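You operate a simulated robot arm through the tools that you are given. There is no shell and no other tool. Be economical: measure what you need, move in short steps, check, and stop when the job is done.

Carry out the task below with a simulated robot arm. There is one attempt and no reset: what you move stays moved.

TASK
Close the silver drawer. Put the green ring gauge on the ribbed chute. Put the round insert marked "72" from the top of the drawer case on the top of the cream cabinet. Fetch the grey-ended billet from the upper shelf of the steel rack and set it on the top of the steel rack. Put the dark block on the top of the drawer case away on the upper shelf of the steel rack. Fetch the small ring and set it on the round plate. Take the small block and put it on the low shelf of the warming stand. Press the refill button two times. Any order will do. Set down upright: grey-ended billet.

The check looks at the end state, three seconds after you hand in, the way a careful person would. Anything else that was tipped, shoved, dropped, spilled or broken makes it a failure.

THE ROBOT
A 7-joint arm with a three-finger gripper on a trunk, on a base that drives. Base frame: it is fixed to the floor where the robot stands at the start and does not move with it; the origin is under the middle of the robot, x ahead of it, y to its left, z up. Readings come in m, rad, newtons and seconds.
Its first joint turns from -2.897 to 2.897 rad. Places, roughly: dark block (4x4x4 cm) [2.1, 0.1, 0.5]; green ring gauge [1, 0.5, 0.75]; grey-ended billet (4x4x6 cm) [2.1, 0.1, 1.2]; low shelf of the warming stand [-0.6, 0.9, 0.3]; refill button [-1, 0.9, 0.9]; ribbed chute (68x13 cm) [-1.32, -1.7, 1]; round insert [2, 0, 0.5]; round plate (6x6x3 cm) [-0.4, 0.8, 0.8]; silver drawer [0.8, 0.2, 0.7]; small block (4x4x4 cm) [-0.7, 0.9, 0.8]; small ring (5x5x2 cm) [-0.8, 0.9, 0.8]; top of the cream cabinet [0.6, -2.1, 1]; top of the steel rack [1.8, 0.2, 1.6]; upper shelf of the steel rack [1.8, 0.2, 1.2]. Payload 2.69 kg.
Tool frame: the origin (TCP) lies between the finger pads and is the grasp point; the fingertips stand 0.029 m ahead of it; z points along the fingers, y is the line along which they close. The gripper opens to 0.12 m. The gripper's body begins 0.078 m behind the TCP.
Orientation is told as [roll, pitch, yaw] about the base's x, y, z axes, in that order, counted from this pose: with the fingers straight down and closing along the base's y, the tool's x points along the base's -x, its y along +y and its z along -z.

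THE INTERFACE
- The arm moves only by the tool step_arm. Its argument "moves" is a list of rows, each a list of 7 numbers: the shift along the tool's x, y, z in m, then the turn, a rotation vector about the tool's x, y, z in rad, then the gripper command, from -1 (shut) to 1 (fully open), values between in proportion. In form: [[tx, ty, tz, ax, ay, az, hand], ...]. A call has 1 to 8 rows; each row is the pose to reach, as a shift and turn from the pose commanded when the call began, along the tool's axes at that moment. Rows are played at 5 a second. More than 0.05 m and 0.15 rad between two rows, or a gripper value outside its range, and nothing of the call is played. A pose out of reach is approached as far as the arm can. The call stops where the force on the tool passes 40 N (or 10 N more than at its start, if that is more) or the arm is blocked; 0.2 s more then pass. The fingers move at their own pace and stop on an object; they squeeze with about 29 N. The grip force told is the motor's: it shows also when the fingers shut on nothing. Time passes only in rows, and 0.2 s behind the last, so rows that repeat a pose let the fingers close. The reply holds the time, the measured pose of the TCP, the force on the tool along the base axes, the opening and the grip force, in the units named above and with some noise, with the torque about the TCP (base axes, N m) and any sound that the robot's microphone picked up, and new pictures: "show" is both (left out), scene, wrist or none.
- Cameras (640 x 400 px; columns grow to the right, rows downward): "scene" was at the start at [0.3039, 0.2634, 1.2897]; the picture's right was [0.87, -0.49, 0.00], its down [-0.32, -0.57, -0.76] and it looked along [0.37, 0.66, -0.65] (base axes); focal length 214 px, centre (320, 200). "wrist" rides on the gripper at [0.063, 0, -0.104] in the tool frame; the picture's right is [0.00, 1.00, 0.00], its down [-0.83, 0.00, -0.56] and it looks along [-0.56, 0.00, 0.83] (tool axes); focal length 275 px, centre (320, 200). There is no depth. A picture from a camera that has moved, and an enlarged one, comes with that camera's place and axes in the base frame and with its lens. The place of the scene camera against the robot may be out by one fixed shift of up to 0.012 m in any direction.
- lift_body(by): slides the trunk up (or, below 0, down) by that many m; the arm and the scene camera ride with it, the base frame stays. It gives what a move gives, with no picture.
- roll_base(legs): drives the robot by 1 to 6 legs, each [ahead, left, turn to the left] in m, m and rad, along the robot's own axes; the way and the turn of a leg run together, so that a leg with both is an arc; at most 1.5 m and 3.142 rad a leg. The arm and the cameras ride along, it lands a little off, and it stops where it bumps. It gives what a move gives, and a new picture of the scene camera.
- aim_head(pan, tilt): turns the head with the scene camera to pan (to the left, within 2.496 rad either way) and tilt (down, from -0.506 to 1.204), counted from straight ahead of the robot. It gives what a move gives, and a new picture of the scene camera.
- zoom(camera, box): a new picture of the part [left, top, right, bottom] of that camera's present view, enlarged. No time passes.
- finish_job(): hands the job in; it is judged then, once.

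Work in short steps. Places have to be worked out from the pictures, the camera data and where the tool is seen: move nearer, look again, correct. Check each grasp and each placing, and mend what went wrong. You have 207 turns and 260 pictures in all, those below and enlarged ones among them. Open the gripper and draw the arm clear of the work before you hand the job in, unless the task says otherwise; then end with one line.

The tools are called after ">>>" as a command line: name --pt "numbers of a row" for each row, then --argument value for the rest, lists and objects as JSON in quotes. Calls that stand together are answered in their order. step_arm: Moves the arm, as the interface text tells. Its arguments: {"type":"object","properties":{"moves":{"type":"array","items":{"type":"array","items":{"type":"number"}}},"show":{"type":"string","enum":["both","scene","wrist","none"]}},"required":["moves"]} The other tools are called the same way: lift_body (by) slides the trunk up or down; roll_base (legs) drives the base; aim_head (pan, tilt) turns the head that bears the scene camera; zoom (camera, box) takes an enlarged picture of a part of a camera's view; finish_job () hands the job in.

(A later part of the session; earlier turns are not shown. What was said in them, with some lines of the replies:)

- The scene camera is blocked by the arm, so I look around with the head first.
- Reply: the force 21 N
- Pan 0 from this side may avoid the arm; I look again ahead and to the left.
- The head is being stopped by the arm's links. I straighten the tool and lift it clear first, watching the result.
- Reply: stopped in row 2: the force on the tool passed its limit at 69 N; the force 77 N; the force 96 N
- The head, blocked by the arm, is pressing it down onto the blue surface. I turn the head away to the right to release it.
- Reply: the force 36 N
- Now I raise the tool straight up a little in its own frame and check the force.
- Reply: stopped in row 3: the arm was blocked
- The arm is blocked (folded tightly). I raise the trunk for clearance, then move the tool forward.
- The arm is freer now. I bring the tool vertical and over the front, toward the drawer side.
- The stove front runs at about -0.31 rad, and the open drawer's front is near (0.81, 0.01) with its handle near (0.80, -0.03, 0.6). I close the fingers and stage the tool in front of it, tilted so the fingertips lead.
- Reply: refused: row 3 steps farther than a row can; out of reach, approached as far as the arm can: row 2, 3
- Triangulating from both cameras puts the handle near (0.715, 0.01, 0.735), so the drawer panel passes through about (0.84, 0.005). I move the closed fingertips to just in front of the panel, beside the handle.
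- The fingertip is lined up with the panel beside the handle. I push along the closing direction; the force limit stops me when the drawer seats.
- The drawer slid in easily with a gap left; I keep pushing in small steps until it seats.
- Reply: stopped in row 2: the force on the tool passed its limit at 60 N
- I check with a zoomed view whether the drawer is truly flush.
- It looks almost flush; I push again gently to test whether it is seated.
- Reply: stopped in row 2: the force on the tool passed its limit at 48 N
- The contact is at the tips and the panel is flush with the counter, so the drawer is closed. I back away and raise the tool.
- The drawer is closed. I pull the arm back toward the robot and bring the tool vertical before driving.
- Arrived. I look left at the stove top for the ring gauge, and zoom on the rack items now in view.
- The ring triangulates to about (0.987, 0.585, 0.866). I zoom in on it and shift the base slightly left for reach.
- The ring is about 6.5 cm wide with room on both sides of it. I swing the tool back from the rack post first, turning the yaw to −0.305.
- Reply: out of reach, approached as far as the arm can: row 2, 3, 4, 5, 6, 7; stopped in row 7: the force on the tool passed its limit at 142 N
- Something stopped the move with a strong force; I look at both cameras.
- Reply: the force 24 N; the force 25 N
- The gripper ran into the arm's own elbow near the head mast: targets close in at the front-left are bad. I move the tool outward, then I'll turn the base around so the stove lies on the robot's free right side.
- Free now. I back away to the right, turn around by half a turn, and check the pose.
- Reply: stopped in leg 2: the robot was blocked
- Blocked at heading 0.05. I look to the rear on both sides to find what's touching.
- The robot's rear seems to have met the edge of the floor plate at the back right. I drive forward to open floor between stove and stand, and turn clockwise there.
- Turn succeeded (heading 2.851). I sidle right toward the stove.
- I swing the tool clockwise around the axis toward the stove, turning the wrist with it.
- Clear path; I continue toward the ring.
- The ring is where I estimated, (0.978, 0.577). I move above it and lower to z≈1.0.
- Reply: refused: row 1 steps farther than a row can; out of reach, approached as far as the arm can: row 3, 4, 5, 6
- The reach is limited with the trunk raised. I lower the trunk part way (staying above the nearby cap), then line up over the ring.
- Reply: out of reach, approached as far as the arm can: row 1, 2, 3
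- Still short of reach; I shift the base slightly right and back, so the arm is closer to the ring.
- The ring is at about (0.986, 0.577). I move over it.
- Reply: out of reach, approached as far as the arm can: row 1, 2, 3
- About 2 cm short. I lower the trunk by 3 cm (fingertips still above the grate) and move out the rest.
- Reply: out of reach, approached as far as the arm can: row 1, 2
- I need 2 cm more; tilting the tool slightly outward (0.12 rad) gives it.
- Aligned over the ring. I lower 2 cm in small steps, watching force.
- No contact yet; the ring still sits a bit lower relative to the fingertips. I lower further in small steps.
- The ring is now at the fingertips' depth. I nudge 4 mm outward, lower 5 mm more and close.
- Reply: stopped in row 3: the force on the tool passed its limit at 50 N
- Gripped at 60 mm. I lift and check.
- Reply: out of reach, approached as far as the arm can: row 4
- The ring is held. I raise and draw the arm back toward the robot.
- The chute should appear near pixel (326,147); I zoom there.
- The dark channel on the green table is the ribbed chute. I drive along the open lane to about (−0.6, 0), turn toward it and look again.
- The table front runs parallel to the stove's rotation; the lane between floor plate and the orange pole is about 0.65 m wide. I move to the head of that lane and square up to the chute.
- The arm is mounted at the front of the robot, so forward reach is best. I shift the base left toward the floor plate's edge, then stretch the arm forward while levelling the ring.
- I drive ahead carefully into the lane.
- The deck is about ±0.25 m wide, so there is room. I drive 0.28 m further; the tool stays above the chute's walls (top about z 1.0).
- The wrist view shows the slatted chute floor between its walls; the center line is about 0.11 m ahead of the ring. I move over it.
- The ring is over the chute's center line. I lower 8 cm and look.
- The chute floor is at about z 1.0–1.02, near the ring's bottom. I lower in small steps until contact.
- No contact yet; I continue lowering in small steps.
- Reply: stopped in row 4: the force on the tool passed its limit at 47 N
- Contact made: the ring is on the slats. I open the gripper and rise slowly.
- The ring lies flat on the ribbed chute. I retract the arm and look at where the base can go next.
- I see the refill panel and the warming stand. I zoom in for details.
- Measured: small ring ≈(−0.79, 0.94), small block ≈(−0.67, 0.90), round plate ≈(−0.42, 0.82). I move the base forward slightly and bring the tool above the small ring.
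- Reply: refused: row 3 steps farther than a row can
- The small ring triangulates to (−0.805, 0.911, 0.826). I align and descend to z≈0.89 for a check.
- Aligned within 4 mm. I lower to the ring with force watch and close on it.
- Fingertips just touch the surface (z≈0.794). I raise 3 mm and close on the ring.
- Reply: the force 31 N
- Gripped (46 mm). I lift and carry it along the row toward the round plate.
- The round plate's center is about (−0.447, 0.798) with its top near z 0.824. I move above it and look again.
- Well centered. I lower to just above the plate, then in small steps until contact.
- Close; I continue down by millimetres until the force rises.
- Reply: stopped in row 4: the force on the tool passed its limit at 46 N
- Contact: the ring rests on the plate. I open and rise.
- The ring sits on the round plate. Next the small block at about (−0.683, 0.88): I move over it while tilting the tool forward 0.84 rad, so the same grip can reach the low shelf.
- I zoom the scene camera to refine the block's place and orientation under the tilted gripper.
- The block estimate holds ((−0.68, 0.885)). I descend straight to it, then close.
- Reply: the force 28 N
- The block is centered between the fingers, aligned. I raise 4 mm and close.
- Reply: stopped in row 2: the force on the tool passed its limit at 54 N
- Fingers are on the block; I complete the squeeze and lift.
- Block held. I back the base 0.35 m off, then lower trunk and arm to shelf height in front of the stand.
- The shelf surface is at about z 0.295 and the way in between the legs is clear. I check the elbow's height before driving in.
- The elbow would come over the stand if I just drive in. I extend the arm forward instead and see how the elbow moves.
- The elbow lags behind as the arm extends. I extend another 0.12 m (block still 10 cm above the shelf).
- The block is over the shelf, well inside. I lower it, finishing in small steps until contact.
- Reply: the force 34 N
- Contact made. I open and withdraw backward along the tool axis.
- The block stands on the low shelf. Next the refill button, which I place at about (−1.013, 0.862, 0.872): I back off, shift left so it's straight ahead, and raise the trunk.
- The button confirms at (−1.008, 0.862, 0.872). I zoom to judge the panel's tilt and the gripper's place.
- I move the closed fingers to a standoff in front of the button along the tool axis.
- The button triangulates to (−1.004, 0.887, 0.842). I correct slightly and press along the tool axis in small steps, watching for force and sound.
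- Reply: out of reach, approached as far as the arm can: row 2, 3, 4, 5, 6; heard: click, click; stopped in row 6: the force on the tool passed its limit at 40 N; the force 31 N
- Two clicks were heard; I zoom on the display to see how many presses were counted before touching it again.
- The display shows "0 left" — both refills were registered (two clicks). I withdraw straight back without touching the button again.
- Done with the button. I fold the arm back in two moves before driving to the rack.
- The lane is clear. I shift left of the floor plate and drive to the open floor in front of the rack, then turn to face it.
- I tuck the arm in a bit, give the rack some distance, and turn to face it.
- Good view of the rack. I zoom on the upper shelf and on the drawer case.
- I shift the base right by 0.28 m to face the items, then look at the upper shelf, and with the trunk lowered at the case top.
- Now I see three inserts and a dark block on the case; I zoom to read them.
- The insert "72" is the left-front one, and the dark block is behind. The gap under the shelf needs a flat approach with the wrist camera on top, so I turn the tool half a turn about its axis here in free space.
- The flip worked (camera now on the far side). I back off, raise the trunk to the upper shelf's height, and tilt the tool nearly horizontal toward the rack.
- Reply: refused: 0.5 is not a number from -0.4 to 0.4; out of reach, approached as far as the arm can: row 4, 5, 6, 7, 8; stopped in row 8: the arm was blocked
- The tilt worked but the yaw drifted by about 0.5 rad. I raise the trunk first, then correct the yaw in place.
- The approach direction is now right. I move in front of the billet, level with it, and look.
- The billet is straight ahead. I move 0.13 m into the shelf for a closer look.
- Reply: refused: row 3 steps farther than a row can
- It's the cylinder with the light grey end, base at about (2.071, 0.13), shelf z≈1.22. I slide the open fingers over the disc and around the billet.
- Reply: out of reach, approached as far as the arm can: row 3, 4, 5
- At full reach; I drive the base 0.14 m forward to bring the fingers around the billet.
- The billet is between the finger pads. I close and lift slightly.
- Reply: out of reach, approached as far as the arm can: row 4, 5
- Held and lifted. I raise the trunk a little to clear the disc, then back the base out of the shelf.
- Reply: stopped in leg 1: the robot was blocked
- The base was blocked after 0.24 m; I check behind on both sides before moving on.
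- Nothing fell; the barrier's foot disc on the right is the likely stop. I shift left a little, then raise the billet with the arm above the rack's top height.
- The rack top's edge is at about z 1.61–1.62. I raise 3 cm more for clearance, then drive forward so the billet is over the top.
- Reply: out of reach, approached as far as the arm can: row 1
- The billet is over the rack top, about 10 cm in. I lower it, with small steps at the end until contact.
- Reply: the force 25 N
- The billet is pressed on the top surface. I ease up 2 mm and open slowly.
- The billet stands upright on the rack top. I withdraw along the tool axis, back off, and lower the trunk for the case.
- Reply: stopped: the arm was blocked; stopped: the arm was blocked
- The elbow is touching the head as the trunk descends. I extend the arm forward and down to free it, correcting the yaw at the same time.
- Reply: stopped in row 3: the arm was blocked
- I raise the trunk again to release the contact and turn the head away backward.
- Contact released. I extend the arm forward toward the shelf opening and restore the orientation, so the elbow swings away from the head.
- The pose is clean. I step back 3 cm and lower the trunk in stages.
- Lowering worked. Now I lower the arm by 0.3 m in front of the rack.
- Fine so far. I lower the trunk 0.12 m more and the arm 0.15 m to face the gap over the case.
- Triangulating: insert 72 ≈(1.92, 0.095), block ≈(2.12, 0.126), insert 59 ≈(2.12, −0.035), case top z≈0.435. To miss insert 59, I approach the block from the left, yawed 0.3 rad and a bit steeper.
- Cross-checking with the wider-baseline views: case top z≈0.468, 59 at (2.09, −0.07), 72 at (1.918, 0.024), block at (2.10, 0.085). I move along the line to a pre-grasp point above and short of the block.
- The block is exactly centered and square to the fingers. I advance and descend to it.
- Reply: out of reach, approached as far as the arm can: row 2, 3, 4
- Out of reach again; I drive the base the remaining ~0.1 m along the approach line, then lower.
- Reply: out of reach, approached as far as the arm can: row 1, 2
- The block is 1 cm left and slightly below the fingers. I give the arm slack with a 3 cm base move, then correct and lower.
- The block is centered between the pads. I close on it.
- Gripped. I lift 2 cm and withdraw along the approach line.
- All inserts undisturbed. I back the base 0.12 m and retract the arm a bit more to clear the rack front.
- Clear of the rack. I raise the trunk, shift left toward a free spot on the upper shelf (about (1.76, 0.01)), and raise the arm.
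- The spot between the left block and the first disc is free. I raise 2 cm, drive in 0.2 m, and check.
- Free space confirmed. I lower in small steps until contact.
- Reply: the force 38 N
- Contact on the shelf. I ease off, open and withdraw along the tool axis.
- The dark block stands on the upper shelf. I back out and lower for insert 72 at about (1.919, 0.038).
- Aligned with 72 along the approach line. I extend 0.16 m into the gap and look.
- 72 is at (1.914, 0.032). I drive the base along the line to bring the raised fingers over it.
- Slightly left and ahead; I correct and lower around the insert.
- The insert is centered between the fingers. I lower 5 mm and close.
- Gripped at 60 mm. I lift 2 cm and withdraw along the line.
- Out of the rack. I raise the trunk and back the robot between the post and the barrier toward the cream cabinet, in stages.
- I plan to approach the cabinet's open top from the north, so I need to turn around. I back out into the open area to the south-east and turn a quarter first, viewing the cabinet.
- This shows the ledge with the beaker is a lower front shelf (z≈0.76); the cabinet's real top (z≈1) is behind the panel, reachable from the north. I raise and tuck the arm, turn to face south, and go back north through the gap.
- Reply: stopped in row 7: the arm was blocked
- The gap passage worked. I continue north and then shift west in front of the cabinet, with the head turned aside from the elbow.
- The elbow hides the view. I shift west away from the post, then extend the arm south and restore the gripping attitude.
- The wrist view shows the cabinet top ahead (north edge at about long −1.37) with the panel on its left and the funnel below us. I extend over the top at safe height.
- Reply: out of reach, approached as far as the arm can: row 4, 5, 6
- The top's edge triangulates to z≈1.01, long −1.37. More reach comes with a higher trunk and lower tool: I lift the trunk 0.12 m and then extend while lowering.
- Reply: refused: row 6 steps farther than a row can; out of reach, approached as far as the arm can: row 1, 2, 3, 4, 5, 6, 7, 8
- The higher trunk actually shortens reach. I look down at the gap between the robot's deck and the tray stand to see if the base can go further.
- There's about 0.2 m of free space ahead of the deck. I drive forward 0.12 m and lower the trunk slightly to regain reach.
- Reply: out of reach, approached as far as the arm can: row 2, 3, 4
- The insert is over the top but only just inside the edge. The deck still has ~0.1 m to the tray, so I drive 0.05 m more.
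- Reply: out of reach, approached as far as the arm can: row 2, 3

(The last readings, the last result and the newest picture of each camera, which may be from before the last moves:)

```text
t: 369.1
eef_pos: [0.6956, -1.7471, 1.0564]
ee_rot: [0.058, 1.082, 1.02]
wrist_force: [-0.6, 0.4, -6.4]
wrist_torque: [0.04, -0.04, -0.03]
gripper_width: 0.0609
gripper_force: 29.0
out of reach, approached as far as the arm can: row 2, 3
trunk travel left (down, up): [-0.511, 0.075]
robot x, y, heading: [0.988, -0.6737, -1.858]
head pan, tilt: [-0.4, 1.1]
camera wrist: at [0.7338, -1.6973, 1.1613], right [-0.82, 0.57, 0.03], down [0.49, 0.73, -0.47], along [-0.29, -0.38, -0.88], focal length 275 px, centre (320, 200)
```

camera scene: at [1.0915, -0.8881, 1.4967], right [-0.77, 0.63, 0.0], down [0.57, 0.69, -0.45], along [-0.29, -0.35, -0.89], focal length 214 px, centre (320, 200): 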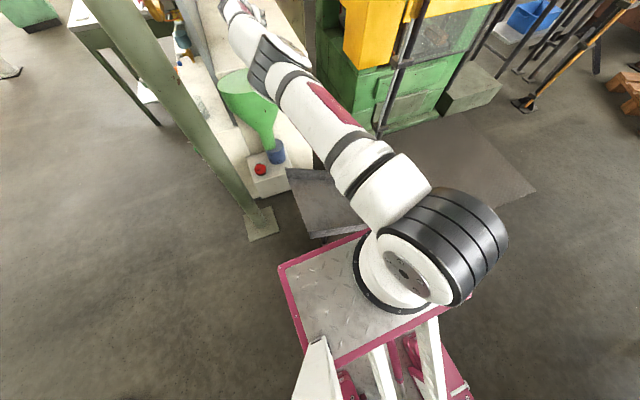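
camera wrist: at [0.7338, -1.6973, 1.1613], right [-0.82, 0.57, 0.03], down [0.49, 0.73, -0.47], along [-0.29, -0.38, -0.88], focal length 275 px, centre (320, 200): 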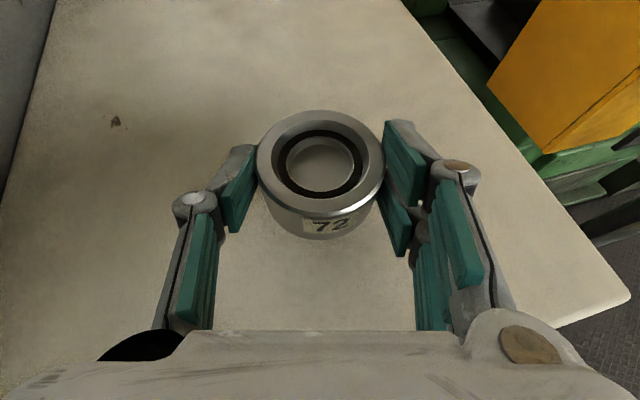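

The insert is ~9 cm inside the edge. I lower it in small steps until contact.

>>> step_arm --pt "-0.005 0 0.003 0 0 0 -1" --pt "-0.01 0 0.0055 0 0 0 -1" --pt "-0.015 0 0.008 0 0 0 -1" --pt "-0.019 0 0.01 0 0 0 -1" --pt "-0.023 0 0.012 0 0 0 -1" --pt "-0.027 0 0.0143 0 0 0 -1" --pt "-0.031 0 0.0164 0 0 0 -1" --pt "-0.035 0 0.0185 0 0 0 -1" --show "wrist"

```text
t: 371.0
eef_pos: [0.6973, -1.7418, 1.0317]
ee_rot: [0.055, 1.1, 1.023]
wrist_force: [-0.7, 0.4, 3.8]
wrist_torque: [0.13, -0.02, 0.07]
gripper_width: 0.061
gripper_force: 29.1
out of reach, approached as far as the arm can: row 3, 4, 5, 6, 7, 8
trunk travel left (down, up): [-0.511, 0.075]
robot x, y, heading: [0.9855, -0.675, -1.859]
head pan, tilt: [-0.4, 1.1]
stopped in row 8: the force on the tool passed its limit at 42 N (the readings are from after the stop); the commanded pose is now the measured one
camera wrist: at [0.736, -1.6902, 1.1349], right [-0.83, 0.56, 0.03], down [0.48, 0.73, -0.49], along [-0.3, -0.39, -0.87], focal length 275 px, centre (320, 200)
```

wrist: 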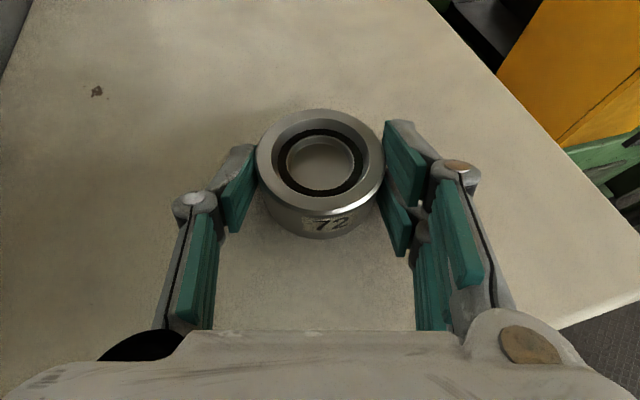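

Contact. I open and withdraw up and back along the tool axis.

>>> step_arm --pt "0.001 0 -0.001 0 0 0 -0.2" --pt "0.001 0 -0.001 0 0 0 0.4" --pt "0.001 0 -0.001 0 0 0 0.4" --pt "0.005 0 -0.03 0 0 0 0.4" --pt "0.02 0 -0.07 0 0 0 0.4" --pt "0.05 0 -0.1 0 0 0 0.4" --show "wrist"

```text
t: 372.4
eef_pos: [0.7358, -1.6876, 1.1186]
ee_rot: [0.055, 1.097, 1.023]
wrist_force: [0.7, -1.4, -0.1]
wrist_torque: [-0.03, 0.03, -0.01]
gripper_width: 0.0839
gripper_force: 0.1
trunk travel left (down, up): [-0.511, 0.075]
robot x, y, heading: [0.9845, -0.6777, -1.858]
head pan, tilt: [-0.4, 1.1]
camera wrist: at [0.7757, -1.6358, 1.2228], right [-0.83, 0.56, 0.03], down [0.48, 0.73, -0.49], along [-0.29, -0.39, -0.87], focal length 275 px, centre (320, 200)
```

wrist: 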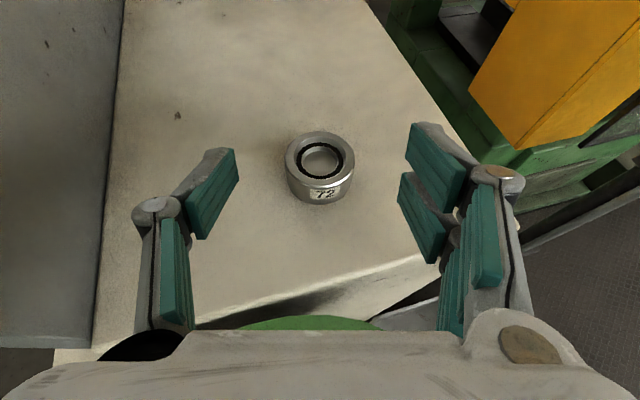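

Insert 72 sits flat on the cabinet's top. I raise the tool, back away, and check the drawer and the other stations from here.

>>> step_arm --pt "0.04 0 -0.02 0 0 0 0" --pt "0.08 0 -0.045 0 0 0 0" --show "none"

>>> roll_base --legs '[[-0.25, 0, 0]]'

>>> aim_head --pan -2.4 --tilt 0.5

```text
t: 373.0
eef_pos: [0.7411, -1.6877, 1.2086]
ee_rot: [0.057, 1.1, 1.025]
wrist_force: [0.2, -0.3, -0.5]
wrist_torque: [0.0, 0.04, -0.01]
gripper_width: 0.06
gripper_force: 0.2
trunk travel left (down, up): [-0.511, 0.075]
robot x, y, heading: [0.9847, -0.6724, -1.859]
head pan, tilt: [-0.4, 1.1]
```

```text
t: 374.9
eef_pos: [0.8098, -1.4457, 1.2088]
ee_rot: [0.057, 1.099, 1.019]
wrist_force: [-0.4, 0.1, -1.2]
wrist_torque: [0.0, 0.0, 0.0]
gripper_width: 0.0599
gripper_force: 0.0
trunk travel left (down, up): [-0.511, 0.075]
robot x, y, heading: [1.0582, -0.434, -1.86]
head pan, tilt: [-0.4, 1.1]
camera scene: at [1.1626, -0.6468, 1.4966], right [-0.77, 0.64, 0.0], down [0.57, 0.69, -0.45], along [-0.29, -0.35, -0.89], focal length 214 px, centre (320, 200)
```

scene: 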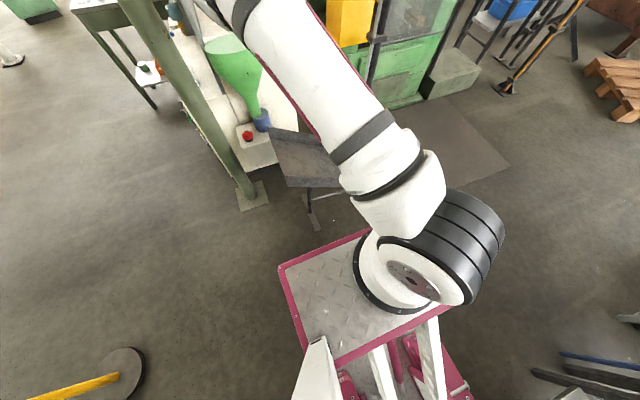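

```text
t: 376.8
eef_pos: [0.8085, -1.4455, 1.2073]
ee_rot: [0.056, 1.099, 1.018]
wrist_force: [0.0, -0.3, 0.4]
wrist_torque: [0.02, -0.03, 0.02]
gripper_width: 0.0599
gripper_force: 0.1
trunk travel left (down, up): [-0.511, 0.075]
robot x, y, heading: [1.0561, -0.435, -1.863]
head pan, tilt: [-2.4, 0.499]
camera scene: at [1.1633, -0.5162, 1.5444], right [0.9, 0.44, 0.0], down [0.21, -0.43, -0.88], along [-0.38, 0.79, -0.48], focal length 214 px, centre (320, 200)
```

scene: 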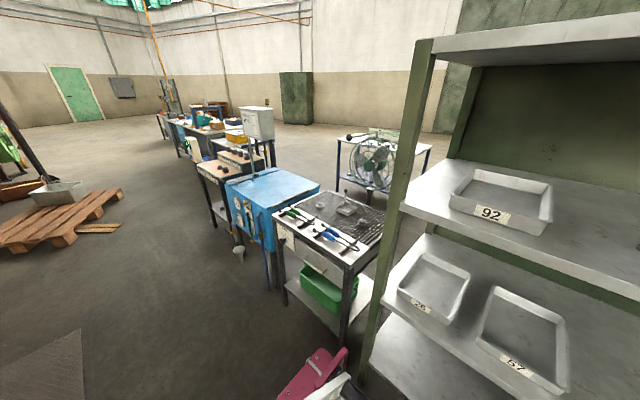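

I zoom on the drawer to confirm it's closed.

>>> zoom --camera "scene" --box '[250, 180, 400, 320]'

>>> zoom --camera "scene" --box '[180, 120, 290, 230]'

```text
2.86 times, centred on (325, 250) of scene
camera zoom: at [1.1633, -0.5162, 1.5444], right [0.9, 0.44, 0.0], down [0.21, -0.43, -0.88], along [-0.38, 0.79, -0.48], focal length 613 px, centre (306, 57)
```

zoom: 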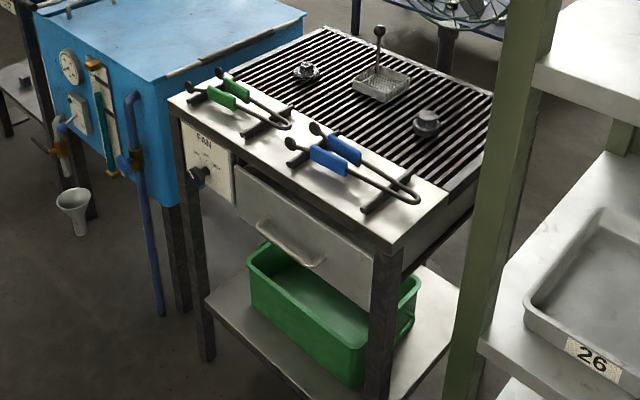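

```text
3.64 times, centred on (235, 175) of scene
camera zoom: at [1.1633, -0.5162, 1.5444], right [0.9, 0.44, 0.0], down [0.21, -0.43, -0.88], along [-0.38, 0.79, -0.48], focal length 780 px, centre (629, 291)
```

zoom: 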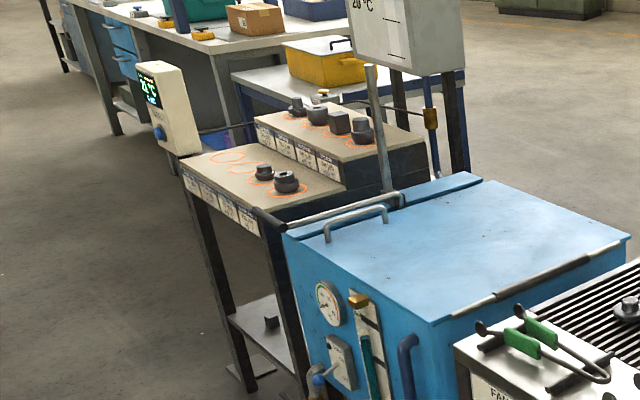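

All items check out: the drawer is flush, the small ring is on the plate, the small block is on the low shelf, and the display shows 0 left. The gripper is open and clear of the work, so I hand in.

>>> finish_job

```text
The job is handed in.
```

I carried out all eight tasks and handed the job in. Every result was checked in the camera pictures or on the refill display; the refill display went from 2 left to 0.
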